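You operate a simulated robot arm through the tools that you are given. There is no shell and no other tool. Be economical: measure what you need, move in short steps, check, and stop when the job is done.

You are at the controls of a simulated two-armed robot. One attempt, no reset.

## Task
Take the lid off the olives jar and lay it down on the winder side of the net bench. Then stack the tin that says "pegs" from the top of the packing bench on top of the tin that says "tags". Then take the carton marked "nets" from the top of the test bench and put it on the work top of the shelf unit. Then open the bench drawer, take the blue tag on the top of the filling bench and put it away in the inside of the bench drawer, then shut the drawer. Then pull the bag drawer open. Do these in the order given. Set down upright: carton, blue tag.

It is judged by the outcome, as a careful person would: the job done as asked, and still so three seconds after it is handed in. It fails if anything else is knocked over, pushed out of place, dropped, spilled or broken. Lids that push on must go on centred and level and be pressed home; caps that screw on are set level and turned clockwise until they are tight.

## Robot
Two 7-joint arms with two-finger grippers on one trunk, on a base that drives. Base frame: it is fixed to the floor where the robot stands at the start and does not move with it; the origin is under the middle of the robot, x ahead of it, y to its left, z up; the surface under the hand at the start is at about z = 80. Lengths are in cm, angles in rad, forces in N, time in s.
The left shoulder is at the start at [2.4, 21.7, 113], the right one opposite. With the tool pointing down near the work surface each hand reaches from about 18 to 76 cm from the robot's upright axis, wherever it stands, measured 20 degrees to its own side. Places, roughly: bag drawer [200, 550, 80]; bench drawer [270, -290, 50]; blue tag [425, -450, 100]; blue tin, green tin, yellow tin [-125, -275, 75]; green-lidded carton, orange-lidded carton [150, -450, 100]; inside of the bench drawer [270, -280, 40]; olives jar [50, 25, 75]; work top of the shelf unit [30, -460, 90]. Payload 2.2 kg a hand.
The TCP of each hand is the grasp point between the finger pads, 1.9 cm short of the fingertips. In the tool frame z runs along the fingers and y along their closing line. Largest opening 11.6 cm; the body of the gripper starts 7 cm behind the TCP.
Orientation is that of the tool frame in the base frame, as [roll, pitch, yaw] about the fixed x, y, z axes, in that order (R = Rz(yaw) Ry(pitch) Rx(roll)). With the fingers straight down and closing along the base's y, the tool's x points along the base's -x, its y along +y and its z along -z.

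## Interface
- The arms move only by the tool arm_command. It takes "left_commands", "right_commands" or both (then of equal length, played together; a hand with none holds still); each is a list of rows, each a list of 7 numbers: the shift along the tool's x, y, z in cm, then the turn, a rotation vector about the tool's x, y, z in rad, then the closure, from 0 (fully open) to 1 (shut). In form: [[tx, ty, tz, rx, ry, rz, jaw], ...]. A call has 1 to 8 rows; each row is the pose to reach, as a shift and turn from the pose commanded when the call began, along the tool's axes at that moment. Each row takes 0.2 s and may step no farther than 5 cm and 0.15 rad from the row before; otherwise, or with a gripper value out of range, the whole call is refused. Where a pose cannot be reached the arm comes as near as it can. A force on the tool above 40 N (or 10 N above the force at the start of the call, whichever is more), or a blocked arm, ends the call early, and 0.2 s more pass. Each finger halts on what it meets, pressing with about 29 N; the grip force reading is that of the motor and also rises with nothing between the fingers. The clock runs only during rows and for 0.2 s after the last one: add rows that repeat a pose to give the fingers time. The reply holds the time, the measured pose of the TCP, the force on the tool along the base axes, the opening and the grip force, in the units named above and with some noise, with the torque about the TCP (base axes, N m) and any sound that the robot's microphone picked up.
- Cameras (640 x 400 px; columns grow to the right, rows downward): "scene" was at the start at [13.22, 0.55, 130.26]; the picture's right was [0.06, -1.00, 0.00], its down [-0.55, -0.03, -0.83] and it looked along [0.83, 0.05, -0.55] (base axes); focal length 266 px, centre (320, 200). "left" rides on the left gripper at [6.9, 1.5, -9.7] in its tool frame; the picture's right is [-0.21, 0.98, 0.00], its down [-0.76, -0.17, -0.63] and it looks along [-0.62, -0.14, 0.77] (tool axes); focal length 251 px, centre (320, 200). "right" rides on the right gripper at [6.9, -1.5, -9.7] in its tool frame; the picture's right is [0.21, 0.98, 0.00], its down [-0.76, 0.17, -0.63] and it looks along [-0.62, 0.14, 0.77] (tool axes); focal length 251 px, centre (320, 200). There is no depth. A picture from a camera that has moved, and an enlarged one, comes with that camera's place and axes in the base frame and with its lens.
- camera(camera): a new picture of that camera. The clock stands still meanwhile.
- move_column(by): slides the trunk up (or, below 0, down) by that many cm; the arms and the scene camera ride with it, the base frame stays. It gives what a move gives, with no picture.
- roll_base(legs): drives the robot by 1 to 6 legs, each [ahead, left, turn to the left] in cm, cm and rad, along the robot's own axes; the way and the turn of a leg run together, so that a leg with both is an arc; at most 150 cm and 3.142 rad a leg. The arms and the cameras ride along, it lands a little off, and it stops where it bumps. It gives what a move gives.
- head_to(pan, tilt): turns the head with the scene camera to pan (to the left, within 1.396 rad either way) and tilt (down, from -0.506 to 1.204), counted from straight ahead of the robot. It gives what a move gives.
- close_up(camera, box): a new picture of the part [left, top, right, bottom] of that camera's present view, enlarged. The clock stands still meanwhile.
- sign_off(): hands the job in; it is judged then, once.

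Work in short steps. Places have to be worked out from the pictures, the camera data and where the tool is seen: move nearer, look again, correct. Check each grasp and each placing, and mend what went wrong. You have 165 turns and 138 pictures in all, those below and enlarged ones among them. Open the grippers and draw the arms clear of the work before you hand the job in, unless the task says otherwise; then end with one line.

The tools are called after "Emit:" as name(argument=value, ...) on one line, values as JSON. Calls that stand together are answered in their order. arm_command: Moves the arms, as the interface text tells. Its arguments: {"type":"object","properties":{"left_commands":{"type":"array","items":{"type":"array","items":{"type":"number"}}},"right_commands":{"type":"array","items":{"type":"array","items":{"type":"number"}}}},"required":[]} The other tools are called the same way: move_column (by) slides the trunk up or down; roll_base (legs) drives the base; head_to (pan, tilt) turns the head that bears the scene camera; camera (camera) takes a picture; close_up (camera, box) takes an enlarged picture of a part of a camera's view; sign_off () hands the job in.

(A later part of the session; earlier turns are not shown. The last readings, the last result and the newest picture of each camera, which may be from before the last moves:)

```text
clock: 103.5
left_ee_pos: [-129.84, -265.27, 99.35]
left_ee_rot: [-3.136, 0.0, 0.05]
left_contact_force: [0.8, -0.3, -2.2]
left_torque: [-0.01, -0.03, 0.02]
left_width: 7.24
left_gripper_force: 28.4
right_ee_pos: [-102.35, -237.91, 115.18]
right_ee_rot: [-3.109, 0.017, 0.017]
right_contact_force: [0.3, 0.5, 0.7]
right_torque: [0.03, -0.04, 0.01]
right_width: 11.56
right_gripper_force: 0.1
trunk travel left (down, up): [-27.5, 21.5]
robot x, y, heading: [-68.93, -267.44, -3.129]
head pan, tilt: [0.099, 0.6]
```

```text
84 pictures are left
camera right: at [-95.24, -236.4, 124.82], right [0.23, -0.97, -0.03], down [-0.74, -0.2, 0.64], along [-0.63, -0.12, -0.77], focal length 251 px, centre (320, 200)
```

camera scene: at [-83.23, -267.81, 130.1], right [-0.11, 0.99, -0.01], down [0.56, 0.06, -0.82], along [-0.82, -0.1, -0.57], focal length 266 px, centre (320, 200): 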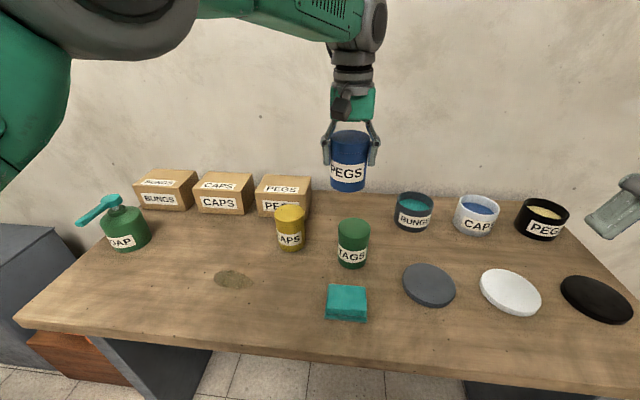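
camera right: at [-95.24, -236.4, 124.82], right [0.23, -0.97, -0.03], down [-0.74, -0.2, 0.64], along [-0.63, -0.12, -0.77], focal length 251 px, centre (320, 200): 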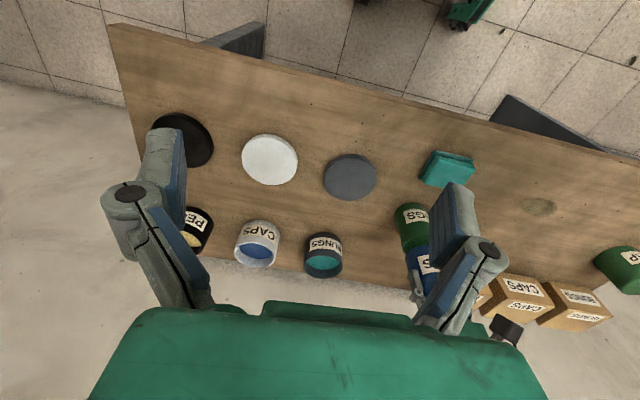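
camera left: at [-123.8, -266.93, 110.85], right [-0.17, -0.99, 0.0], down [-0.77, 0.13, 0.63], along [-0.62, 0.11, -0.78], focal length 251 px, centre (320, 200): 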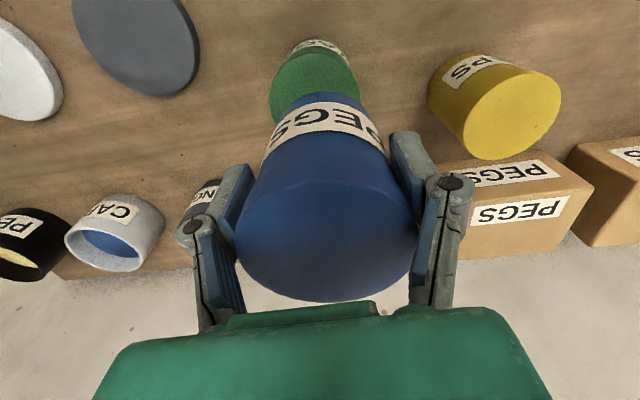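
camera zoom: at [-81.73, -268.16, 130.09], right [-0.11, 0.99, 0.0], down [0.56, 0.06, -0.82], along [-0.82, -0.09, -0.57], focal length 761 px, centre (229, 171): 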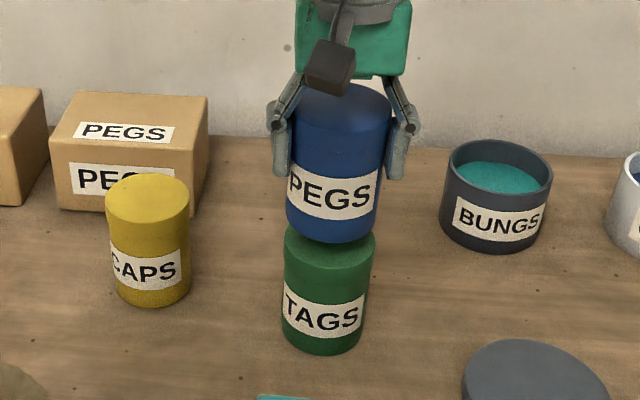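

Blue and green now line up in both directions. I lower in small steps until contact.

Emit:
arm_command(left_commands=[[0, 0, 0.4, 0, 0, 0, 0.75], [0, 0, 0.8, 0, 0, 0, 0.75], [0, 0, 1.2, 0, 0, 0, 0.75], [0, 0, 1.5, 0, 0, 0, 0.75]])

Emit:
close_up(camera="scene", box=[312, 140, 392, 280])

```text
clock: 104.5
left_ee_pos: [-129.69, -265.17, 97.54]
left_ee_rot: [-3.14, -0.001, 0.048]
left_contact_force: [0.5, 1.0, 0.0]
left_torque: [0.08, -0.05, 0.01]
left_width: 7.26
left_gripper_force: 29.2
right_ee_pos: [-102.29, -237.95, 115.2]
right_ee_rot: [-3.11, 0.017, 0.017]
right_contact_force: [-0.2, 0.8, -0.2]
right_torque: [-0.02, 0.0, -0.03]
right_width: 11.61
right_gripper_force: 0.0
trunk travel left (down, up): [-27.5, 21.5]
robot x, y, heading: [-68.61, -267.59, -3.13]
head pan, tilt: [0.099, 0.6]
```

```text
2.86 times, centred on (352, 210) of scene
camera zoom: at [-81.74, -268.15, 130.09], right [-0.11, 0.99, 0.0], down [0.56, 0.06, -0.82], along [-0.82, -0.09, -0.57], focal length 761 px, centre (229, 171)
```

zoom: 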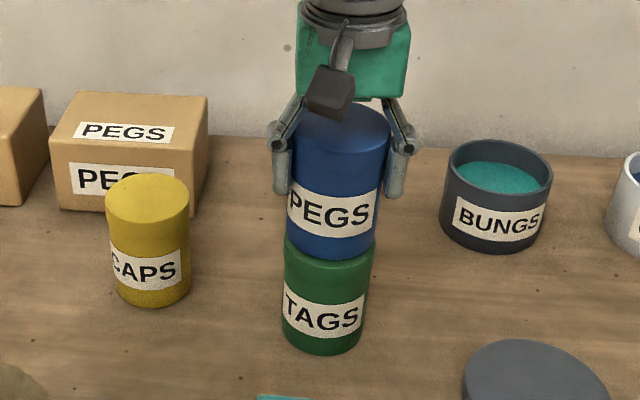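

Weight has just transferred (contact). I press 0.2 cm more and then open slowly.

Emit:
arm_command(left_commands=[[0, 0, 0.2, 0, 0, 0, 0.75], [0, 0, 0.2, 0, 0, 0, 0.75]])

Emit:
arm_command(left_commands=[[0, 0, 0, 0, 0, 0, 0.35], [0, 0, 0, 0, 0, 0, 0.2], [0, 0, 0, 0, 0, 0, 0.05], [0, 0, 0, 0, 0, 0, 0], [0, 0, 0, 0, 0, 0, 0]])

Emit:
close_up(camera="scene", box=[312, 140, 392, 280])

Emit:
camera(camera="left")

```text
clock: 105.1
left_ee_pos: [-129.74, -265.22, 97.59]
left_ee_rot: [-3.138, 0.001, 0.048]
left_contact_force: [-0.2, -0.2, 8.6]
left_torque: [0.27, -0.17, 0.02]
left_width: 7.26
left_gripper_force: 28.9
right_ee_pos: [-102.11, -237.88, 115.34]
right_ee_rot: [-3.11, 0.017, 0.017]
right_contact_force: [0.5, 0.6, 0.3]
right_torque: [-0.01, 0.0, 0.04]
right_width: 11.55
right_gripper_force: 0.0
trunk travel left (down, up): [-27.5, 21.5]
robot x, y, heading: [-69.15, -267.31, -3.131]
head pan, tilt: [0.099, 0.6]
```

```text
clock: 106.3
left_ee_pos: [-129.7, -265.2, 97.42]
left_ee_rot: [-3.14, -0.003, 0.048]
left_contact_force: [-0.6, -0.5, -0.3]
left_torque: [0.02, 0.02, 0.01]
left_width: 11.6
left_gripper_force: 0.0
right_ee_pos: [-102.35, -237.89, 115.16]
right_ee_rot: [-3.111, 0.017, 0.017]
right_contact_force: [0.9, -0.2, 0.4]
right_torque: [-0.01, -0.01, 0.03]
right_width: 11.62
right_gripper_force: 0.1
trunk travel left (down, up): [-27.5, 21.5]
robot x, y, heading: [-68.95, -266.92, -3.125]
head pan, tilt: [0.099, 0.6]
```

```text
2.86 times, centred on (352, 210) of scene
camera zoom: at [-81.7, -268.16, 130.09], right [-0.11, 0.99, 0.0], down [0.56, 0.06, -0.82], along [-0.82, -0.09, -0.57], focal length 761 px, centre (229, 171)
```

zoom: 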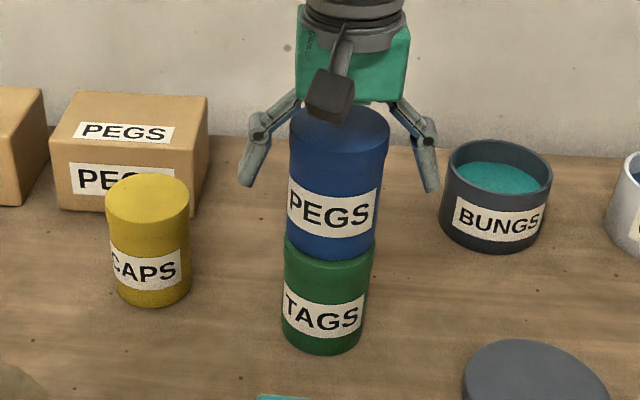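

```text
81 pictures are left
camera left: at [-122.77, -266.41, 106.98], right [-0.17, -0.99, 0.0], down [-0.76, 0.13, 0.63], along [-0.62, 0.11, -0.78], focal length 251 px, centre (320, 200)
```

left: 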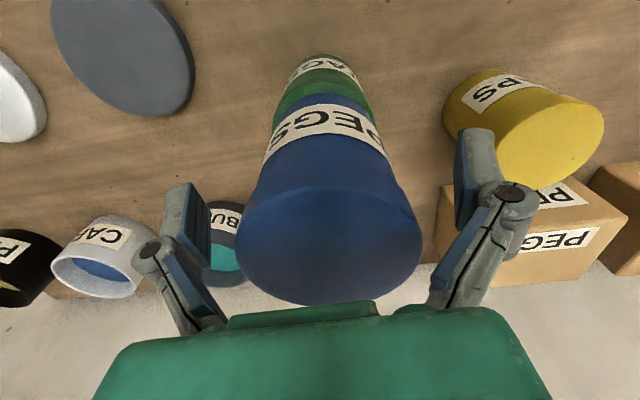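

The stack stands well aligned. I raise the hand straight up, then back the base off along its own axis.

Emit:
arm_command(left_commands=[[0, 0, -1.5, 0, 0, 0, 0], [0, 0, -4, 0, 0, 0, 0], [0, 0, -7, 0, 0, 0, 0], [0, 0, -10, 0, 0, 0, 0], [0, 0, -13, 0, 0, 0, 0], [0, 0, -16, 0, 0, 0, 0]])

Emit:
roll_base(legs=[[-40, 0, 0]])

Emit:
camera(camera="scene")

```text
clock: 107.7
left_ee_pos: [-129.79, -265.27, 113.92]
left_ee_rot: [-3.132, 0.002, 0.05]
left_contact_force: [0.4, 0.2, -0.2]
left_torque: [0.03, 0.01, 0.0]
left_width: 11.57
left_gripper_force: 0.1
right_ee_pos: [-102.23, -237.9, 115.25]
right_ee_rot: [-3.11, 0.019, 0.018]
right_contact_force: [0.7, -0.4, -0.5]
right_torque: [0.02, 0.0, -0.01]
right_width: 11.6
right_gripper_force: 0.0
trunk travel left (down, up): [-27.5, 21.5]
robot x, y, heading: [-68.73, -267.29, -3.129]
head pan, tilt: [0.099, 0.6]
```

```text
clock: 110.2
left_ee_pos: [-89.45, -264.85, 112.99]
left_ee_rot: [-3.139, -0.005, 0.052]
left_contact_force: [0.4, 0.5, 0.0]
left_torque: [0.0, 0.02, -0.03]
left_width: 11.57
left_gripper_force: 0.0
right_ee_pos: [-61.77, -237.34, 115.27]
right_ee_rot: [-3.11, 0.018, 0.018]
right_contact_force: [-0.4, -0.7, -0.2]
right_torque: [0.02, -0.02, -0.03]
right_width: 11.59
right_gripper_force: 0.0
trunk travel left (down, up): [-27.5, 21.5]
robot x, y, heading: [-28.03, -266.89, -3.131]
head pan, tilt: [0.099, 0.6]
```

```text
80 pictures are left
camera scene: at [-41.24, -267.64, 130.09], right [-0.11, 0.99, 0.0], down [0.56, 0.06, -0.82], along [-0.82, -0.09, -0.57], focal length 266 px, centre (320, 200)
```

scene: 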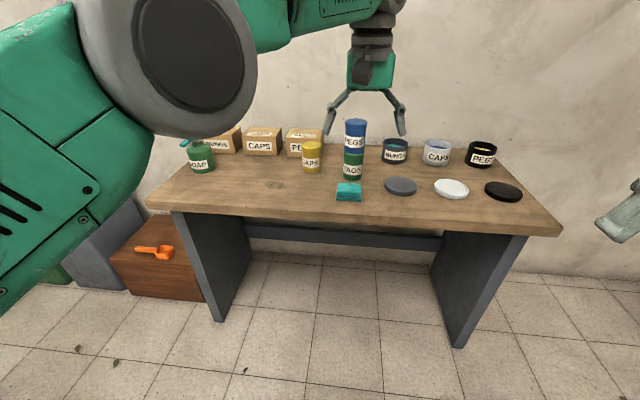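

The stack stands. I fold the arms to compact poses, level the right hand, and turn left to face the far wall (-y), then look.

Emit:
arm_command(left_commands=[[3, 3, 0, 0, 0, 0, 0.3], [6, 6.5, 0, 0, 0, 0, 0.3], [9, 10, 0, 0, 0, -0.01, 0.3], [12, 13.5, 0, 0, 0, -0.02, 0.3], [15, 17, 0, 0, 0, -0.03, 0.3], [18, 20.5, 0, 0, 0, -0.04, 0.3], [21, 24, 0, 0, 0, -0.05, 0.3], [24, 27, 0, 0, 0, -0.05, 0.3]], right_commands=[[0, 1, 0, -0.01, 0.006, 0, 0.3], [0, 2.5, 0, -0.02, 0.012, 0, 0.3], [0, 4, 0, -0.03, 0.018, 0, 0.3], [0, 5.5, 0, -0.03, 0.018, 0, 0.3], [0, 7, 0, -0.03, 0.018, 0, 0.3], [0, 8.5, 0, -0.03, 0.018, 0, 0.3], [0, 10, 0, -0.03, 0.018, 0, 0.3], [0, 10, 0, -0.03, 0.018, 0, 0.3]])

Emit:
roll_base(legs=[[0, 0, 1.56]])

Emit:
head_to(pan=0.35, tilt=0.35)

Emit:
camera(camera="scene")

```text
clock: 112.0
left_ee_pos: [-63.84, -291.61, 112.88]
left_ee_rot: [-3.131, -0.004, 0.104]
left_contact_force: [0.7, -0.5, 0.2]
left_torque: [0.06, -0.02, 0.01]
left_width: 8.14
left_gripper_force: 0.0
right_ee_pos: [-61.27, -248.5, 115.02]
right_ee_rot: [-3.13, 0.002, 0.015]
right_contact_force: [-0.2, -0.7, 0.1]
right_torque: [0.06, 0.02, 0.04]
right_width: 8.13
right_gripper_force: 0.0
trunk travel left (down, up): [-27.5, 21.5]
robot x, y, heading: [-27.95, -267.05, -3.131]
head pan, tilt: [0.099, 0.6]
```

```text
clock: 116.3
left_ee_pos: [-3.17, -302.09, 113.09]
left_ee_rot: [-3.133, -0.004, 1.693]
left_contact_force: [0.1, -0.6, 0.4]
left_torque: [-0.03, -0.03, 0.02]
left_width: 8.14
left_gripper_force: 0.1
right_ee_pos: [-46.57, -300.19, 115.1]
right_ee_rot: [-3.136, 0.003, 1.605]
right_contact_force: [0.0, 0.2, -0.4]
right_torque: [0.0, 0.0, 0.04]
right_width: 8.11
right_gripper_force: 0.2
trunk travel left (down, up): [-27.5, 21.5]
robot x, y, heading: [-28.18, -266.54, -1.54]
head pan, tilt: [0.099, 0.6]
```

```text
clock: 117.1
left_ee_pos: [-3.54, -302.05, 113.07]
left_ee_rot: [-3.139, -0.001, 1.693]
left_contact_force: [0.7, -1.0, 0.0]
left_torque: [-0.03, -0.03, 0.01]
left_width: 8.12
left_gripper_force: 0.0
right_ee_pos: [-46.78, -300.15, 115.07]
right_ee_rot: [-3.136, 0.006, 1.605]
right_contact_force: [0.2, 0.6, -0.3]
right_torque: [-0.02, -0.01, -0.01]
right_width: 8.12
right_gripper_force: 0.1
trunk travel left (down, up): [-27.5, 21.5]
robot x, y, heading: [-27.82, -266.59, -1.541]
head pan, tilt: [0.351, 0.351]
```

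```text
79 pictures are left
camera scene: at [-24.55, -279.78, 132.38], right [-0.93, -0.37, 0.0], down [-0.13, 0.32, -0.94], along [0.35, -0.87, -0.35], focal length 266 px, centre (320, 200)
```

scene: 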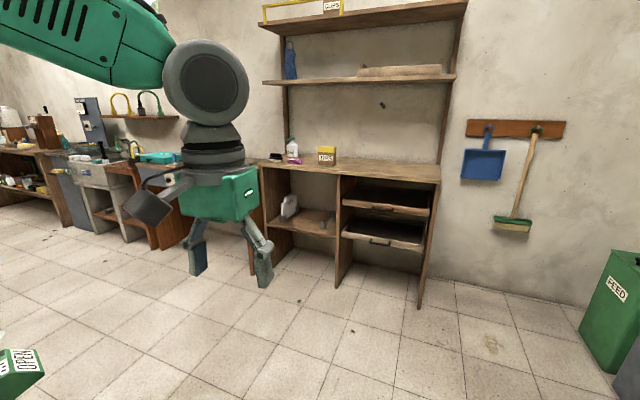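

The floor toward the far wall is clear. I drive forward then left to stand before the test bench near [150, -365].

Emit:
roll_base(legs=[[95, 0, 0], [0, 90, 0], [0, 85, 0]])

Emit:
head_to(pan=0, tilt=0.4)

Emit:
camera(camera="scene")

```text
clock: 130.5
left_ee_pos: [172.25, -393.84, 113.28]
left_ee_rot: [3.137, -0.002, 1.674]
left_contact_force: [-0.9, -0.7, -0.5]
left_torque: [0.04, -0.04, 0.03]
left_width: 8.12
left_gripper_force: 0.1
right_ee_pos: [129.26, -391.43, 114.84]
right_ee_rot: [3.14, 0.003, 1.589]
right_contact_force: [-0.1, 0.3, -1.0]
right_torque: [0.01, -0.05, 0.01]
right_width: 8.13
right_gripper_force: 0.0
trunk travel left (down, up): [-27.5, 21.5]
robot x, y, heading: [148.86, -358.42, -1.559]
head pan, tilt: [0.351, 0.351]
```

```text
clock: 131.3
left_ee_pos: [172.04, -393.56, 113.42]
left_ee_rot: [3.134, 0.003, 1.672]
left_contact_force: [0.3, -0.5, 0.4]
left_torque: [-0.02, -0.01, -0.01]
left_width: 8.13
left_gripper_force: 0.0
right_ee_pos: [128.91, -391.3, 114.91]
right_ee_rot: [3.135, 0.006, 1.588]
right_contact_force: [0.1, -0.5, 0.6]
right_torque: [-0.01, -0.02, 0.02]
right_width: 8.12
right_gripper_force: 0.0
trunk travel left (down, up): [-27.5, 21.5]
robot x, y, heading: [148.84, -358.35, -1.559]
head pan, tilt: [0.0, 0.4]
```

```text
78 pictures are left
camera scene: at [150.49, -371.86, 131.93], right [-1.0, -0.02, 0.01], down [-0.01, 0.39, -0.92], along [0.01, -0.92, -0.39], focal length 266 px, centre (320, 200)
```

scene: 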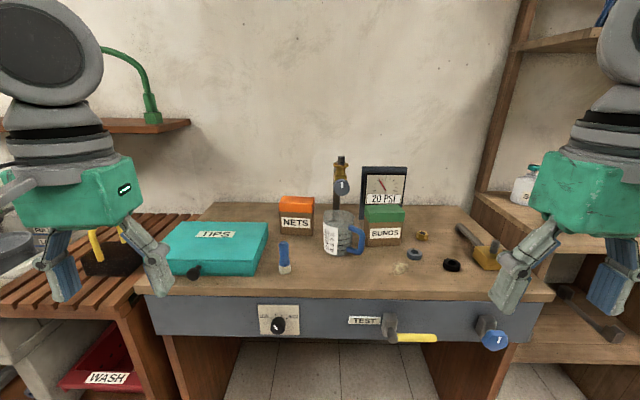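

Emit:
close_up(camera="scene", box=[230, 150, 440, 300])

Emit:
camera(camera="left")

```text
2.67 times, centred on (335, 225) of scene
camera zoom: at [150.49, -371.86, 131.93], right [-1.0, -0.02, 0.01], down [-0.01, 0.39, -0.92], along [0.01, -0.92, -0.39], focal length 710 px, centre (280, 133)
```

zoom: 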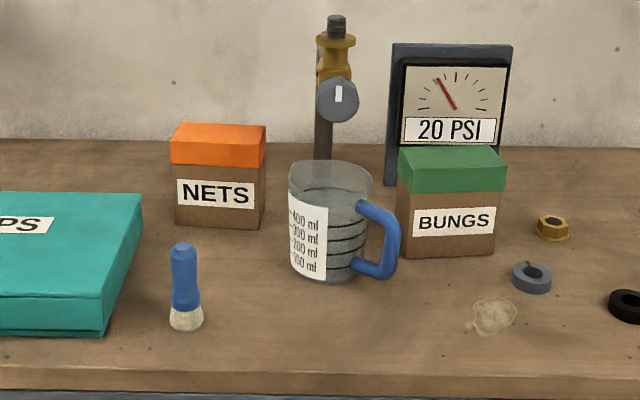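

```text
76 pictures are left
camera left: at [172.69, -386.58, 122.95], right [0.99, -0.11, 0.01], down [-0.09, -0.77, 0.63], along [-0.07, -0.63, -0.77], focal length 251 px, centre (320, 200)
```

left: 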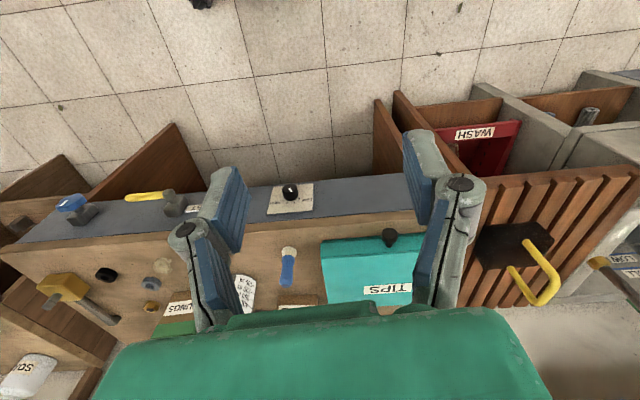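

NETS is the orange-lidded carton, about 10 cm wide but only about 5 cm deep, so I'll grip it front-to-back. I turn the left gripper a quarter turn and drive nearer.

Emit:
arm_command(left_commands=[[0, 0, 0, 0, 0, 0.14, 0.3], [0, 0, 0, 0, 0, 0.28, 0.2], [0, 0, 0, 0, 0, 0.42, 0.1], [0, 0, 0, 0, 0, 0.56, 0], [0, 0, 0, 0, 0, 0.7, 0], [0, 0, 0, 0, 0, 0.84, 0], [0, 0, 0, 0, 0, 0.98, 0], [0, 0, 0, 0, 0, 1.1, 0]])

Emit:
arm_command(left_commands=[[0, 0, 0, 0, 0, 0.14, 0], [0, 0, 0, 0, 0, 0.28, 0], [0, 0, 0, 0, 0, 0.42, 0], [0, 0, 0, 0, 0, 0.57, 0]])

Emit:
roll_base(legs=[[0, -10, 0], [24, 0, 0]])

Emit:
camera(camera="left")

Emit:
camera(camera="scene")

```text
clock: 133.1
left_ee_pos: [170.65, -393.69, 113.51]
left_ee_rot: [3.133, -0.013, 0.569]
left_contact_force: [-0.5, 0.6, -0.1]
left_torque: [-0.01, -0.05, -0.04]
left_width: 11.59
left_gripper_force: 0.1
right_ee_pos: [127.73, -391.26, 114.87]
right_ee_rot: [3.125, 0.006, 1.589]
right_contact_force: [-1.3, -0.2, 0.5]
right_torque: [0.03, -0.05, 0.0]
right_width: 8.13
right_gripper_force: 0.1
trunk travel left (down, up): [-27.5, 21.5]
robot x, y, heading: [148.87, -358.41, -1.555]
head pan, tilt: [0.0, 0.4]
```

```text
clock: 134.3
left_ee_pos: [171.2, -393.5, 113.42]
left_ee_rot: [3.141, -0.009, -0.001]
left_contact_force: [0.4, -0.2, 0.0]
left_torque: [-0.01, 0.02, 0.0]
left_width: 11.59
left_gripper_force: 0.2
right_ee_pos: [128.15, -390.92, 114.9]
right_ee_rot: [3.13, 0.008, 1.588]
right_contact_force: [0.6, 0.2, 0.4]
right_torque: [-0.01, 0.03, 0.0]
right_width: 8.14
right_gripper_force: 0.0
trunk travel left (down, up): [-27.5, 21.5]
robot x, y, heading: [148.46, -358.43, -1.551]
head pan, tilt: [0.0, 0.4]
stopped in row 4 (left hand): the arm was blocked; the commanded pose is now the measured one
```

```text
clock: 136.8
left_ee_pos: [154.52, -417.73, 114.56]
left_ee_rot: [3.135, -0.064, -0.008]
left_contact_force: [-0.7, -1.1, 1.2]
left_torque: [0.0, -0.14, -0.06]
left_width: 11.63
left_gripper_force: 0.1
right_ee_pos: [111.36, -414.95, 114.18]
right_ee_rot: [3.079, 0.017, 1.58]
right_contact_force: [-0.7, 0.6, 2.9]
right_torque: [-0.07, -0.11, 0.0]
right_width: 8.13
right_gripper_force: 0.0
trunk travel left (down, up): [-27.5, 21.5]
robot x, y, heading: [137.29, -382.68, -1.56]
head pan, tilt: [0.0, 0.4]
```

```text
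75 pictures are left
camera left: at [160.7, -419.28, 124.57], right [-0.22, -0.97, -0.01], down [-0.79, 0.18, 0.58], along [-0.57, 0.13, -0.81], focal length 251 px, centre (320, 200)
```

left: 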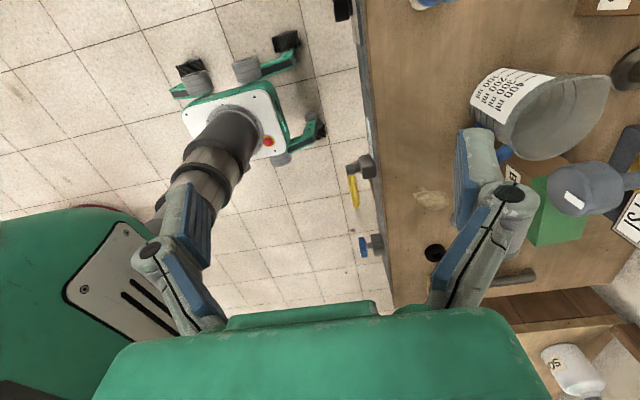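

```text
74 pictures are left
camera scene: at [131.37, -396.0, 131.79], right [-1.0, -0.01, -0.05], down [0.04, 0.39, -0.92], along [0.03, -0.92, -0.39], focal length 266 px, centre (320, 200)
```

scene: 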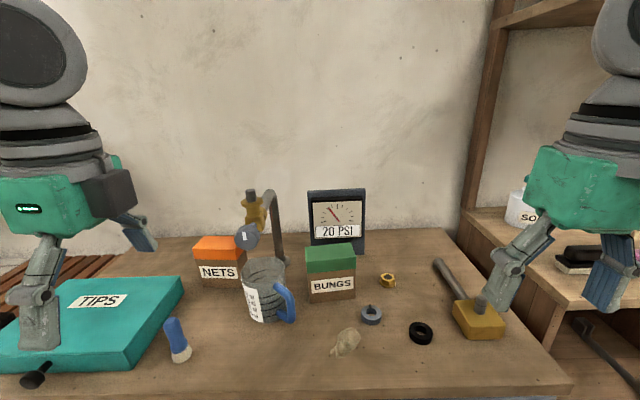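

The body leans after the sideways drive; I let it settle and check.

Emit:
arm_command(left_commands=[[0, 0, 0, 0, 0, 0, 0], [0, 0, 0, 0, 0, 0, 0], [0, 0, 0, 0, 0, 0, 0], [0, 0, 0, 0, 0, 0, 0], [0, 0, 0, 0, 0, 0, 0], [0, 0, 0, 0, 0, 0, 0], [0, 0, 0, 0, 0, 0, 0], [0, 0, 0, 0, 0, 0, 0]])

Emit:
arm_command(left_commands=[[0, 0, 0, 0, 0, 0, 0], [0, 0, 0, 0, 0, 0, 0], [0, 0, 0, 0, 0, 0, 0], [0, 0, 0, 0, 0, 0, 0], [0, 0, 0, 0, 0, 0, 0], [0, 0, 0, 0, 0, 0, 0], [0, 0, 0, 0, 0, 0, 0], [0, 0, 0, 0, 0, 0, 0]])

Emit:
arm_command(left_commands=[[0, 0, 0, 0, 0, 0, 0], [0, 0, 0, 0, 0, 0, 0], [0, 0, 0, 0, 0, 0, 0], [0, 0, 0, 0, 0, 0, 0], [0, 0, 0, 0, 0, 0, 0], [0, 0, 0, 0, 0, 0, 0], [0, 0, 0, 0, 0, 0, 0], [0, 0, 0, 0, 0, 0, 0]])

Emit:
close_up(camera="scene", box=[100, 180, 340, 380])

```text
clock: 138.8
left_ee_pos: [160.88, -417.35, 113.39]
left_ee_rot: [3.129, 0.006, -0.009]
left_contact_force: [-0.3, 0.1, 0.2]
left_torque: [-0.02, 0.04, -0.02]
left_width: 11.59
left_gripper_force: 0.1
right_ee_pos: [118.06, -414.53, 115.88]
right_ee_rot: [-3.138, 0.017, 1.582]
right_contact_force: [0.9, -0.2, 1.1]
right_torque: [-0.07, 0.09, 0.02]
right_width: 8.13
right_gripper_force: 0.0
trunk travel left (down, up): [-27.5, 21.5]
robot x, y, heading: [136.6, -382.59, -1.556]
head pan, tilt: [0.0, 0.4]
stopped in row 8 (left hand): the arm was blocked; the commanded pose is now the measured one
```

```text
clock: 140.8
left_ee_pos: [165.28, -417.5, 112.56]
left_ee_rot: [3.133, 0.036, -0.003]
left_contact_force: [1.4, -0.4, 0.1]
left_torque: [-0.04, 0.07, -0.01]
left_width: 11.61
left_gripper_force: 0.1
right_ee_pos: [122.45, -414.78, 116.23]
right_ee_rot: [-3.107, 0.017, 1.586]
right_contact_force: [1.1, -0.6, -0.3]
right_torque: [-0.02, 0.11, -0.01]
right_width: 8.12
right_gripper_force: 0.0
trunk travel left (down, up): [-27.5, 21.5]
robot x, y, heading: [137.89, -383.0, -1.553]
head pan, tilt: [0.0, 0.4]
stopped in row 8 (left hand): the arm was blocked; the commanded pose is now the measured one
```

```text
clock: 142.6
left_ee_pos: [163.94, -417.32, 112.78]
left_ee_rot: [3.131, 0.022, -0.007]
left_contact_force: [0.9, 0.7, 0.0]
left_torque: [-0.01, 0.05, 0.0]
left_width: 11.58
left_gripper_force: 0.0
right_ee_pos: [121.13, -414.62, 115.75]
right_ee_rot: [-3.119, 0.009, 1.584]
right_contact_force: [0.6, -0.3, -0.7]
right_torque: [0.03, 0.05, -0.05]
right_width: 8.13
right_gripper_force: 0.0
trunk travel left (down, up): [-27.5, 21.5]
robot x, y, heading: [137.68, -382.66, -1.563]
head pan, tilt: [0.0, 0.4]
```

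```text
2.00 times, centred on (220, 280) of scene
camera zoom: at [141.95, -396.22, 131.81], right [-1.0, -0.01, 0.03], down [-0.03, 0.39, -0.92], along [0.0, -0.92, -0.39], focal length 533 px, centre (520, 40)
```

zoom: 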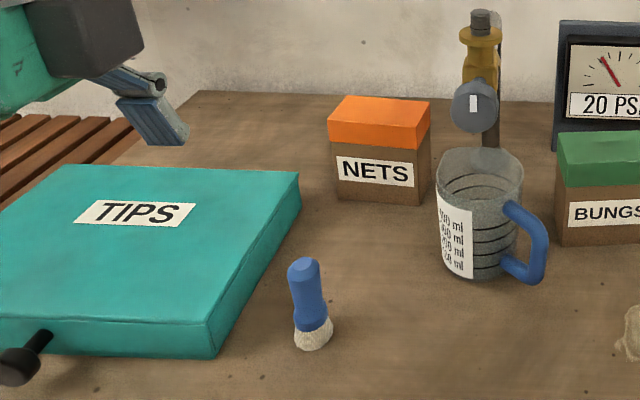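

Emit:
arm_command(left_commands=[[0, 0, 0, 0, 0, 0, 0], [0, 0, 0, 0, 0, 0, 0], [0, 0, 0, 0, 0, 0, 0], [0, 0, 0, 0, 0, 0, 0], [0, 0, 0, 0, 0, 0, 0], [0, 0, 0, 0, 0, 0, 0], [0, 0, 0, 0, 0, 0, 0], [0, 0, 0, 0, 0, 0, 0]])

Emit:
arm_command(left_commands=[[0, 0, 0, 0, 0, 0, 0], [0, 0, 0, 0, 0, 0, 0], [0, 0, 0, 0, 0, 0, 0], [0, 0, 0, 0, 0, 0, 0], [0, 0, 0, 0, 0, 0, 0], [0, 0, 0, 0, 0, 0, 0], [0, 0, 0, 0, 0, 0, 0], [0, 0, 0, 0, 0, 0, 0]])

Emit:
arm_command(left_commands=[[0, 0, 0, 0, 0, 0, 0], [0, 0, 0, 0, 0, 0, 0], [0, 0, 0, 0, 0, 0, 0], [0, 0, 0, 0, 0, 0, 0], [0, 0, 0, 0, 0, 0, 0], [0, 0, 0, 0, 0, 0, 0], [0, 0, 0, 0, 0, 0, 0], [0, 0, 0, 0, 0, 0, 0]])

Emit:
arm_command(left_commands=[[0, 0, 0, 0, 0, 0, 0]])

Emit:
camera(camera="scene")

```text
clock: 144.4
left_ee_pos: [162.46, -417.31, 113.27]
left_ee_rot: [3.13, 0.012, -0.007]
left_contact_force: [0.7, -0.8, 0.3]
left_torque: [-0.08, -0.01, 0.02]
left_width: 11.62
left_gripper_force: 0.0
right_ee_pos: [119.58, -414.65, 115.33]
right_ee_rot: [-3.131, 0.003, 1.583]
right_contact_force: [2.0, -0.1, 0.7]
right_torque: [-0.01, 0.06, 0.02]
right_width: 8.13
right_gripper_force: 0.0
trunk travel left (down, up): [-27.5, 21.5]
robot x, y, heading: [137.39, -382.61, -1.558]
head pan, tilt: [0.0, 0.4]
```

```text
clock: 146.2
left_ee_pos: [161.28, -417.26, 113.43]
left_ee_rot: [3.131, 0.002, -0.009]
left_contact_force: [0.3, 0.6, 1.9]
left_torque: [-0.03, 0.04, 0.0]
left_width: 11.59
left_gripper_force: 0.0
right_ee_pos: [118.53, -414.5, 115.34]
right_ee_rot: [-3.14, 0.002, 1.583]
right_contact_force: [0.7, -0.3, 0.2]
right_torque: [0.0, 0.04, -0.01]
right_width: 8.15
right_gripper_force: 0.0
trunk travel left (down, up): [-27.5, 21.5]
robot x, y, heading: [137.06, -382.53, -1.56]
head pan, tilt: [0.0, 0.4]
```

```text
clock: 148.0
left_ee_pos: [160.24, -417.15, 113.64]
left_ee_rot: [3.129, -0.003, -0.01]
left_contact_force: [0.5, 1.5, 0.2]
left_torque: [-0.03, 0.02, 0.02]
left_width: 11.59
left_gripper_force: 0.0
right_ee_pos: [117.52, -414.51, 115.25]
right_ee_rot: [3.137, 0.001, 1.583]
right_contact_force: [-0.1, 1.0, 0.0]
right_torque: [-0.03, 0.04, -0.01]
right_width: 8.12
right_gripper_force: 0.0
trunk travel left (down, up): [-27.5, 21.5]
robot x, y, heading: [136.85, -382.76, -1.56]
head pan, tilt: [0.0, 0.4]
```

```text
clock: 148.4
left_ee_pos: [161.6, -417.26, 113.36]
left_ee_rot: [3.129, 0.003, -0.007]
left_contact_force: [-0.3, 0.5, 0.8]
left_torque: [-0.07, -0.04, 0.0]
left_width: 11.6
left_gripper_force: 0.1
right_ee_pos: [118.8, -414.45, 116.11]
right_ee_rot: [-3.141, 0.028, 1.585]
right_contact_force: [0.2, 0.3, 1.3]
right_torque: [-0.03, -0.03, 0.0]
right_width: 8.11
right_gripper_force: 0.0
trunk travel left (down, up): [-27.5, 21.5]
robot x, y, heading: [137.26, -382.71, -1.556]
head pan, tilt: [0.0, 0.4]
```

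```text
72 pictures are left
camera scene: at [134.48, -396.24, 131.85], right [-1.0, -0.01, -0.02], down [0.02, 0.39, -0.92], along [0.02, -0.92, -0.39], focal length 266 px, centre (320, 200)
```

scene: 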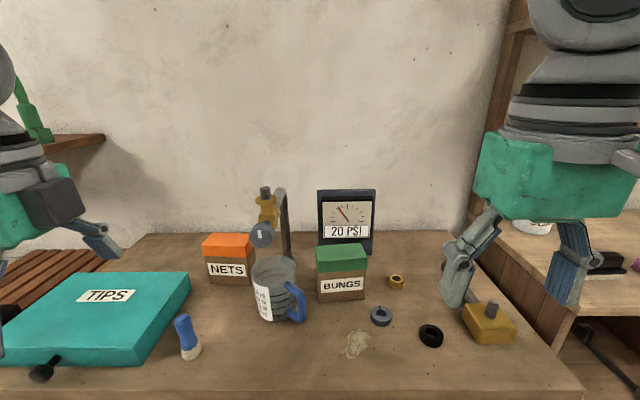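

The trunk still rocks while the hand holds its place. A small forward roll calmed it earlier, so I repeat that and sample.

Emit:
roll_base(legs=[[1.5, 0, 0]])

Emit:
head_to(pan=0.3, tilt=0.5)

Emit:
head_to(pan=0.2, tilt=0.5)

Emit:
head_to(pan=0.25, tilt=0.5)

Emit:
head_to(pan=0.2, tilt=0.5)

Emit:
head_to(pan=0.25, tilt=0.5)

Emit:
camera(camera="scene")

```text
clock: 149.2
left_ee_pos: [157.66, -418.98, 113.95]
left_ee_rot: [3.132, -0.027, -0.004]
left_contact_force: [0.0, 0.9, -0.6]
left_torque: [-0.07, 0.01, 0.01]
left_width: 11.57
left_gripper_force: 0.0
right_ee_pos: [114.74, -416.32, 115.5]
right_ee_rot: [3.112, 0.028, 1.585]
right_contact_force: [0.1, -1.0, -0.4]
right_torque: [0.12, 0.06, -0.02]
right_width: 8.12
right_gripper_force: 0.0
trunk travel left (down, up): [-27.5, 21.5]
robot x, y, heading: [136.58, -384.42, -1.553]
head pan, tilt: [0.0, 0.4]
```

```text
clock: 150.0
left_ee_pos: [157.2, -418.94, 113.95]
left_ee_rot: [3.131, -0.023, -0.006]
left_contact_force: [-2.2, -1.9, 0.3]
left_torque: [0.05, -0.2, -0.02]
left_width: 11.58
left_gripper_force: 0.0
right_ee_pos: [114.36, -416.28, 115.88]
right_ee_rot: [3.115, 0.03, 1.585]
right_contact_force: [-2.1, 0.4, 0.5]
right_torque: [0.04, -0.2, -0.05]
right_width: 8.12
right_gripper_force: 0.1
trunk travel left (down, up): [-27.5, 21.5]
robot x, y, heading: [135.08, -384.38, -1.55]
head pan, tilt: [0.3, 0.499]
```

```text
clock: 150.7
left_ee_pos: [160.02, -418.31, 113.57]
left_ee_rot: [3.124, 0.0, -0.009]
left_contact_force: [0.5, 0.4, 0.0]
left_torque: [-0.05, 0.01, -0.01]
left_width: 11.59
left_gripper_force: 0.1
right_ee_pos: [117.3, -415.89, 115.76]
right_ee_rot: [3.137, 0.012, 1.586]
right_contact_force: [-0.2, 1.2, 0.3]
right_torque: [-0.03, 0.0, 0.03]
right_width: 8.15
right_gripper_force: 0.1
trunk travel left (down, up): [-27.5, 21.5]
robot x, y, heading: [135.66, -384.06, -1.552]
head pan, tilt: [0.201, 0.499]
```

```text
clock: 151.3
left_ee_pos: [167.76, -418.87, 111.86]
left_ee_rot: [3.133, 0.059, -0.002]
left_contact_force: [1.6, 0.6, 0.7]
left_torque: [0.0, 0.25, 0.06]
left_width: 11.62
left_gripper_force: 0.1
right_ee_pos: [125.14, -416.11, 117.06]
right_ee_rot: [-3.09, 0.029, 1.59]
right_contact_force: [1.4, -1.1, -0.3]
right_torque: [0.03, 0.25, -0.01]
right_width: 8.12
right_gripper_force: 0.0
trunk travel left (down, up): [-27.5, 21.5]
robot x, y, heading: [137.68, -384.36, -1.557]
head pan, tilt: [0.25, 0.499]
```

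```text
clock: 151.9
left_ee_pos: [161.87, -418.48, 113.08]
left_ee_rot: [3.129, 0.01, -0.006]
left_contact_force: [-0.1, 0.5, 0.2]
left_torque: [-0.02, -0.04, 0.01]
left_width: 11.62
left_gripper_force: 0.1
right_ee_pos: [119.07, -415.87, 116.64]
right_ee_rot: [-3.136, 0.033, 1.587]
right_contact_force: [-0.1, 0.5, 0.9]
right_torque: [-0.06, 0.02, 0.0]
right_width: 8.12
right_gripper_force: 0.2
trunk travel left (down, up): [-27.5, 21.5]
robot x, y, heading: [136.42, -384.16, -1.552]
head pan, tilt: [0.201, 0.499]
```

```text
clock: 152.6
left_ee_pos: [157.06, -418.96, 114.08]
left_ee_rot: [3.128, -0.026, -0.008]
left_contact_force: [-1.1, -1.1, 0.3]
left_torque: [0.0, -0.14, 0.0]
left_width: 11.6
left_gripper_force: 0.1
right_ee_pos: [114.18, -416.14, 115.67]
right_ee_rot: [3.113, 0.022, 1.585]
right_contact_force: [-1.4, 0.0, 0.7]
right_torque: [-0.01, -0.17, -0.05]
right_width: 8.11
right_gripper_force: 0.1
trunk travel left (down, up): [-27.5, 21.5]
robot x, y, heading: [135.19, -384.7, -1.558]
head pan, tilt: [0.25, 0.499]
```

```text
71 pictures are left
camera scene: at [133.88, -397.32, 131.04], right [-0.96, -0.26, -0.03], down [-0.1, 0.46, -0.88], along [0.24, -0.85, -0.47], focal length 266 px, centre (320, 200)
```

scene: 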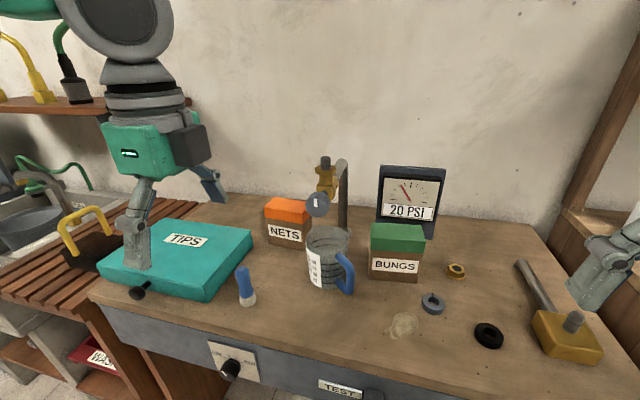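

Head motion excites the rocking; long still pauses damp it. I wait about 14 s without moving the head.

Emit:
arm_command(left_commands=[[0, 0, 0, 0, 0, 0, 0], [0, 0, 0, 0, 0, 0, 0], [0, 0, 0, 0, 0, 0, 0], [0, 0, 0, 0, 0, 0, 0], [0, 0, 0, 0, 0, 0, 0], [0, 0, 0, 0, 0, 0, 0], [0, 0, 0, 0, 0, 0, 0], [0, 0, 0, 0, 0, 0, 0]])

Emit:
arm_command(left_commands=[[0, 0, 0, 0, 0, 0, 0], [0, 0, 0, 0, 0, 0, 0], [0, 0, 0, 0, 0, 0, 0], [0, 0, 0, 0, 0, 0, 0], [0, 0, 0, 0, 0, 0, 0], [0, 0, 0, 0, 0, 0, 0], [0, 0, 0, 0, 0, 0, 0], [0, 0, 0, 0, 0, 0, 0]])

Emit:
arm_command(left_commands=[[0, 0, 0, 0, 0, 0, 0], [0, 0, 0, 0, 0, 0, 0], [0, 0, 0, 0, 0, 0, 0], [0, 0, 0, 0, 0, 0, 0], [0, 0, 0, 0, 0, 0, 0], [0, 0, 0, 0, 0, 0, 0], [0, 0, 0, 0, 0, 0, 0], [0, 0, 0, 0, 0, 0, 0]])

Emit:
arm_command(left_commands=[[0, 0, 0, 0, 0, 0, 0], [0, 0, 0, 0, 0, 0, 0], [0, 0, 0, 0, 0, 0, 0], [0, 0, 0, 0, 0, 0, 0], [0, 0, 0, 0, 0, 0, 0], [0, 0, 0, 0, 0, 0, 0], [0, 0, 0, 0, 0, 0, 0], [0, 0, 0, 0, 0, 0, 0]])

Emit:
arm_command(left_commands=[[0, 0, 0, 0, 0, 0, 0], [0, 0, 0, 0, 0, 0, 0], [0, 0, 0, 0, 0, 0, 0], [0, 0, 0, 0, 0, 0, 0], [0, 0, 0, 0, 0, 0, 0], [0, 0, 0, 0, 0, 0, 0], [0, 0, 0, 0, 0, 0, 0], [0, 0, 0, 0, 0, 0, 0]])

Emit:
arm_command(left_commands=[[0, 0, 0, 0, 0, 0, 0], [0, 0, 0, 0, 0, 0, 0], [0, 0, 0, 0, 0, 0, 0], [0, 0, 0, 0, 0, 0, 0], [0, 0, 0, 0, 0, 0, 0], [0, 0, 0, 0, 0, 0, 0], [0, 0, 0, 0, 0, 0, 0], [0, 0, 0, 0, 0, 0, 0]])

Emit:
arm_command(left_commands=[[0, 0, 0, 0, 0, 0, 0]])

Emit:
arm_command(left_commands=[[0, 0, 0, 0, 0, 0, 0]])

```text
clock: 154.6
left_ee_pos: [159.68, -418.88, 113.46]
left_ee_rot: [3.126, 0.0, -0.009]
left_contact_force: [0.1, 1.2, -0.7]
left_torque: [0.01, -0.01, 0.0]
left_width: 11.6
left_gripper_force: 0.0
right_ee_pos: [116.92, -416.21, 116.28]
right_ee_rot: [3.138, 0.027, 1.586]
right_contact_force: [0.3, 0.0, -1.1]
right_torque: [0.03, -0.01, -0.01]
right_width: 8.12
right_gripper_force: 0.3
trunk travel left (down, up): [-27.5, 21.5]
robot x, y, heading: [134.99, -384.4, -1.56]
head pan, tilt: [0.25, 0.499]
stopped in row 8 (left hand): the arm was blocked; the commanded pose is now the measured one
```

```text
clock: 156.4
left_ee_pos: [162.1, -418.54, 112.94]
left_ee_rot: [3.127, 0.019, -0.008]
left_contact_force: [1.1, 0.3, -0.2]
left_torque: [-0.06, 0.08, 0.02]
left_width: 11.58
left_gripper_force: 0.0
right_ee_pos: [119.46, -416.01, 116.65]
right_ee_rot: [-3.129, 0.032, 1.587]
right_contact_force: [1.1, 0.5, -0.9]
right_torque: [0.0, 0.02, 0.04]
right_width: 8.13
right_gripper_force: 0.1
trunk travel left (down, up): [-27.5, 21.5]
robot x, y, heading: [135.42, -384.16, -1.558]
head pan, tilt: [0.25, 0.499]
```

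```text
clock: 158.4
left_ee_pos: [167.43, -418.69, 111.97]
left_ee_rot: [3.125, 0.062, -0.004]
left_contact_force: [1.9, -0.2, -0.2]
left_torque: [0.01, 0.16, 0.03]
left_width: 11.59
left_gripper_force: 0.0
right_ee_pos: [124.98, -416.02, 117.19]
right_ee_rot: [-3.083, 0.031, 1.589]
right_contact_force: [1.8, -0.5, 1.0]
right_torque: [0.03, 0.27, 0.01]
right_width: 8.11
right_gripper_force: 0.1
trunk travel left (down, up): [-27.5, 21.5]
robot x, y, heading: [136.64, -384.06, -1.557]
head pan, tilt: [0.25, 0.499]
stopped in row 8 (left hand): the arm was blocked; the commanded pose is now the measured one
```

```text
clock: 160.4
left_ee_pos: [159.04, -418.02, 114.18]
left_ee_rot: [3.12, -0.012, -0.014]
left_contact_force: [-1.5, 1.5, 0.6]
left_torque: [-0.01, -0.13, -0.03]
left_width: 11.6
left_gripper_force: 0.0
right_ee_pos: [116.27, -415.26, 115.46]
right_ee_rot: [3.123, 0.007, 1.583]
right_contact_force: [-1.4, 0.2, 0.1]
right_torque: [-0.01, -0.13, 0.0]
right_width: 8.14
right_gripper_force: 0.0
trunk travel left (down, up): [-27.5, 21.5]
robot x, y, heading: [136.14, -383.85, -1.558]
head pan, tilt: [0.25, 0.499]
stopped in row 8 (left hand): the arm was blocked; the commanded pose is now the measured one
```

```text
clock: 162.4
left_ee_pos: [157.68, -418.3, 114.18]
left_ee_rot: [3.121, -0.016, -0.017]
left_contact_force: [-0.8, -1.1, 0.2]
left_torque: [0.03, -0.14, 0.02]
left_width: 11.62
left_gripper_force: 0.0
right_ee_pos: [114.97, -415.56, 115.62]
right_ee_rot: [3.118, 0.011, 1.579]
right_contact_force: [-0.4, 0.1, -0.2]
right_torque: [0.05, -0.01, 0.01]
right_width: 8.13
right_gripper_force: 0.1
trunk travel left (down, up): [-27.5, 21.5]
robot x, y, heading: [135.2, -384.14, -1.559]
head pan, tilt: [0.25, 0.499]
stopped in row 8 (left hand): the arm was blocked; the commanded pose is now the measured one
```

```text
clock: 164.2
left_ee_pos: [159.84, -418.04, 113.54]
left_ee_rot: [3.126, -0.001, -0.014]
left_contact_force: [0.1, 0.1, -1.1]
left_torque: [-0.01, -0.01, -0.01]
left_width: 11.59
left_gripper_force: 0.0
right_ee_pos: [117.13, -415.4, 115.94]
right_ee_rot: [3.135, 0.017, 1.584]
right_contact_force: [-0.4, -0.1, -0.6]
right_torque: [-0.01, -0.02, 0.03]
right_width: 8.13
right_gripper_force: 0.1
trunk travel left (down, up): [-27.5, 21.5]
robot x, y, heading: [135.49, -384.29, -1.558]
head pan, tilt: [0.25, 0.499]
```

```text
clock: 164.6
left_ee_pos: [161.61, -418.17, 113.51]
left_ee_rot: [3.116, 0.015, -0.016]
left_contact_force: [-1.1, -0.2, -0.7]
left_torque: [-0.02, -0.02, 0.06]
left_width: 11.6
left_gripper_force: 0.1
right_ee_pos: [119.0, -415.35, 115.44]
right_ee_rot: [-3.127, -0.009, 1.585]
right_contact_force: [0.2, -0.1, 0.3]
right_torque: [0.02, 0.02, 0.04]
right_width: 8.1
right_gripper_force: 0.1
trunk travel left (down, up): [-27.5, 21.5]
robot x, y, heading: [136.14, -384.31, -1.562]
head pan, tilt: [0.25, 0.499]
```

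```text
clock: 165.2
left_ee_pos: [165.19, -417.62, 111.87]
left_ee_rot: [3.137, 0.053, -0.011]
left_contact_force: [1.3, 0.7, 0.1]
left_torque: [-0.03, 0.18, -0.02]
left_width: 11.62
left_gripper_force: 0.0
right_ee_pos: [122.88, -415.09, 116.78]
right_ee_rot: [-3.095, 0.019, 1.588]
right_contact_force: [1.8, 0.0, -0.4]
right_torque: [0.0, 0.11, -0.03]
right_width: 8.11
right_gripper_force: 0.0
trunk travel left (down, up): [-27.5, 21.5]
robot x, y, heading: [135.55, -384.4, -1.552]
head pan, tilt: [0.25, 0.499]
stopped in row 1 (left hand): the arm was blocked; the commanded pose is now the measured one
```

The rocking is a sustained cycle here. I back off 20 cm to see whether it dies away from the bench.

Emit:
roll_base(legs=[[-20, 0, 0]])

Emit:
arm_command(left_commands=[[0, 0, 0, 0, 0, 0, 0], [0, 0, 0, 0, 0, 0, 0], [0, 0, 0, 0, 0, 0, 0]])

Emit:
arm_command(left_commands=[[0, 0, 0, 0, 0, 0, 0], [0, 0, 0, 0, 0, 0, 0]])

Emit:
arm_command(left_commands=[[0, 0, 0, 0, 0, 0, 0], [0, 0, 0, 0, 0, 0, 0]])

Emit:
arm_command(left_commands=[[0, 0, 0, 0, 0, 0, 0], [0, 0, 0, 0, 0, 0, 0], [0, 0, 0, 0, 0, 0, 0]])

Emit:
arm_command(left_commands=[[0, 0, 0, 0, 0, 0, 0], [0, 0, 0, 0, 0, 0, 0]])

```text
clock: 166.8
left_ee_pos: [160.2, -397.32, 112.4]
left_ee_rot: [-3.132, 0.011, -0.016]
left_contact_force: [0.1, 0.3, -0.9]
left_torque: [0.0, -0.06, -0.01]
left_width: 11.59
left_gripper_force: 0.1
right_ee_pos: [117.58, -394.73, 116.47]
right_ee_rot: [-3.139, 0.025, 1.586]
right_contact_force: [0.6, 1.3, 0.2]
right_torque: [-0.11, -0.02, 0.03]
right_width: 8.13
right_gripper_force: 0.0
trunk travel left (down, up): [-27.5, 21.5]
robot x, y, heading: [134.43, -363.85, -1.556]
head pan, tilt: [0.25, 0.499]
```

```text
clock: 167.8
left_ee_pos: [167.48, -395.95, 109.15]
left_ee_rot: [-3.089, 0.084, -0.005]
left_contact_force: [0.1, 0.9, 0.0]
left_torque: [-0.05, 0.09, 0.05]
left_width: 11.58
left_gripper_force: 0.0
right_ee_pos: [125.69, -393.58, 117.88]
right_ee_rot: [-3.072, 0.036, 1.6]
right_contact_force: [2.7, -0.2, 0.2]
right_torque: [-0.06, 0.17, 0.02]
right_width: 8.09
right_gripper_force: 0.0
trunk travel left (down, up): [-27.5, 21.5]
robot x, y, heading: [134.08, -364.01, -1.544]
head pan, tilt: [0.25, 0.499]
stopped in row 3 (left hand): the arm was blocked; the commanded pose is now the measured one
```

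```text
clock: 168.6
left_ee_pos: [165.62, -395.87, 109.01]
left_ee_rot: [-3.076, 0.072, -0.005]
left_contact_force: [1.4, 1.1, -1.1]
left_torque: [-0.04, 0.11, -0.01]
left_width: 11.6
left_gripper_force: 0.1
right_ee_pos: [123.56, -393.67, 118.08]
right_ee_rot: [-3.081, 0.039, 1.598]
right_contact_force: [1.0, 0.3, -0.2]
right_torque: [-0.02, 0.12, -0.01]
right_width: 8.11
right_gripper_force: 0.1
trunk travel left (down, up): [-27.5, 21.5]
robot x, y, heading: [132.73, -363.8, -1.543]
head pan, tilt: [0.25, 0.499]
stopped in row 2 (left hand): the arm was blocked; the commanded pose is now the measured one
```

```text
clock: 169.4
left_ee_pos: [163.1, -396.12, 109.14]
left_ee_rot: [-3.075, 0.055, -0.01]
left_contact_force: [0.4, -0.4, -1.1]
left_torque: [0.04, 0.09, -0.01]
left_width: 11.57
left_gripper_force: 0.1
right_ee_pos: [120.99, -393.86, 117.8]
right_ee_rot: [-3.096, 0.034, 1.594]
right_contact_force: [0.3, -0.8, -0.9]
right_torque: [0.0, 0.05, 0.03]
right_width: 8.13
right_gripper_force: 0.1
trunk travel left (down, up): [-27.5, 21.5]
robot x, y, heading: [131.07, -364.1, -1.542]
head pan, tilt: [0.25, 0.499]
stopped in row 2 (left hand): the arm was blocked; the commanded pose is now the measured one
```

```text
clock: 170.2
left_ee_pos: [161.34, -396.07, 109.67]
left_ee_rot: [-3.078, 0.04, -0.012]
left_contact_force: [0.1, 0.5, -0.5]
left_torque: [0.0, -0.02, 0.01]
left_width: 11.6
left_gripper_force: 0.1
right_ee_pos: [119.18, -393.89, 117.9]
right_ee_rot: [-3.111, 0.041, 1.593]
right_contact_force: [0.1, 0.1, 0.1]
right_torque: [-0.02, -0.02, 0.05]
right_width: 8.13
right_gripper_force: 0.0
trunk travel left (down, up): [-27.5, 21.5]
robot x, y, heading: [131.12, -363.94, -1.543]
head pan, tilt: [0.25, 0.499]
```

```text
clock: 171.0
left_ee_pos: [157.76, -396.05, 110.88]
left_ee_rot: [-3.094, 0.013, -0.017]
left_contact_force: [-0.8, -0.9, -0.7]
left_torque: [0.06, 0.0, -0.01]
left_width: 11.6
left_gripper_force: 0.0
right_ee_pos: [115.44, -393.9, 117.3]
right_ee_rot: [-3.139, 0.023, 1.589]
right_contact_force: [-0.5, 0.7, 0.5]
right_torque: [-0.01, -0.1, 0.01]
right_width: 8.11
right_gripper_force: 0.0
trunk travel left (down, up): [-27.5, 21.5]
robot x, y, heading: [129.8, -363.64, -1.534]
head pan, tilt: [0.25, 0.499]
stopped in row 2 (left hand): the arm was blocked; the commanded pose is now the measured one
```

The base is being shifted sideways, so something may be touching. I look with the wrist and scene cameras.

Emit:
camera(camera="left")

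Emit:
camera(camera="right")

Emit:
camera(camera="scene")

```text
70 pictures are left
camera left: at [164.75, -398.2, 120.3], right [-0.23, -0.97, -0.05], down [-0.75, 0.15, 0.65], along [-0.62, 0.18, -0.76], focal length 251 px, centre (320, 200)
```

left: 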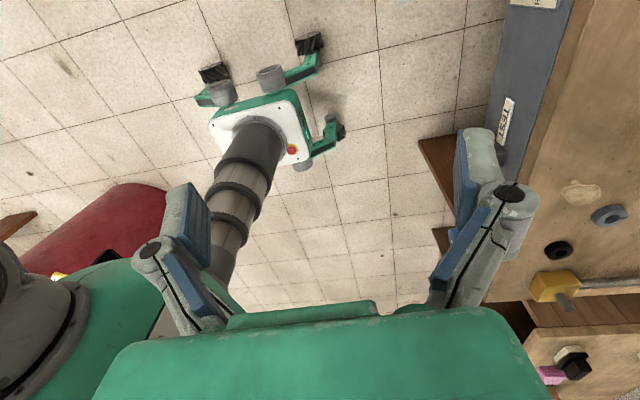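

```text
69 pictures are left
camera right: at [113.67, -386.62, 126.72], right [0.97, 0.23, -0.01], down [0.18, -0.74, 0.65], along [0.14, -0.63, -0.76], focal length 251 px, centre (320, 200)
```

right: 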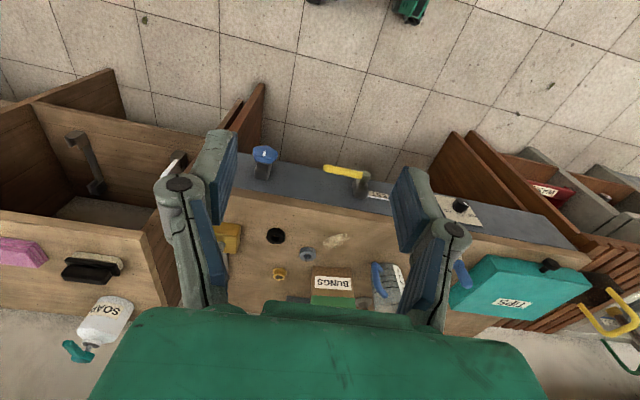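

```text
68 pictures are left
camera scene: at [129.23, -377.0, 131.04], right [-0.96, -0.27, -0.03], down [-0.11, 0.46, -0.88], along [0.25, -0.84, -0.47], focal length 266 px, centre (320, 200)
```

scene: 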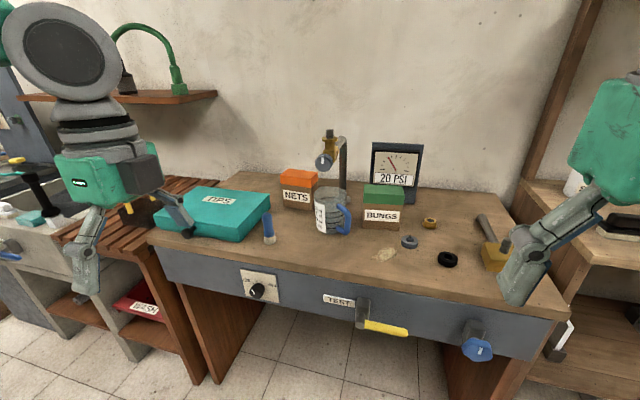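

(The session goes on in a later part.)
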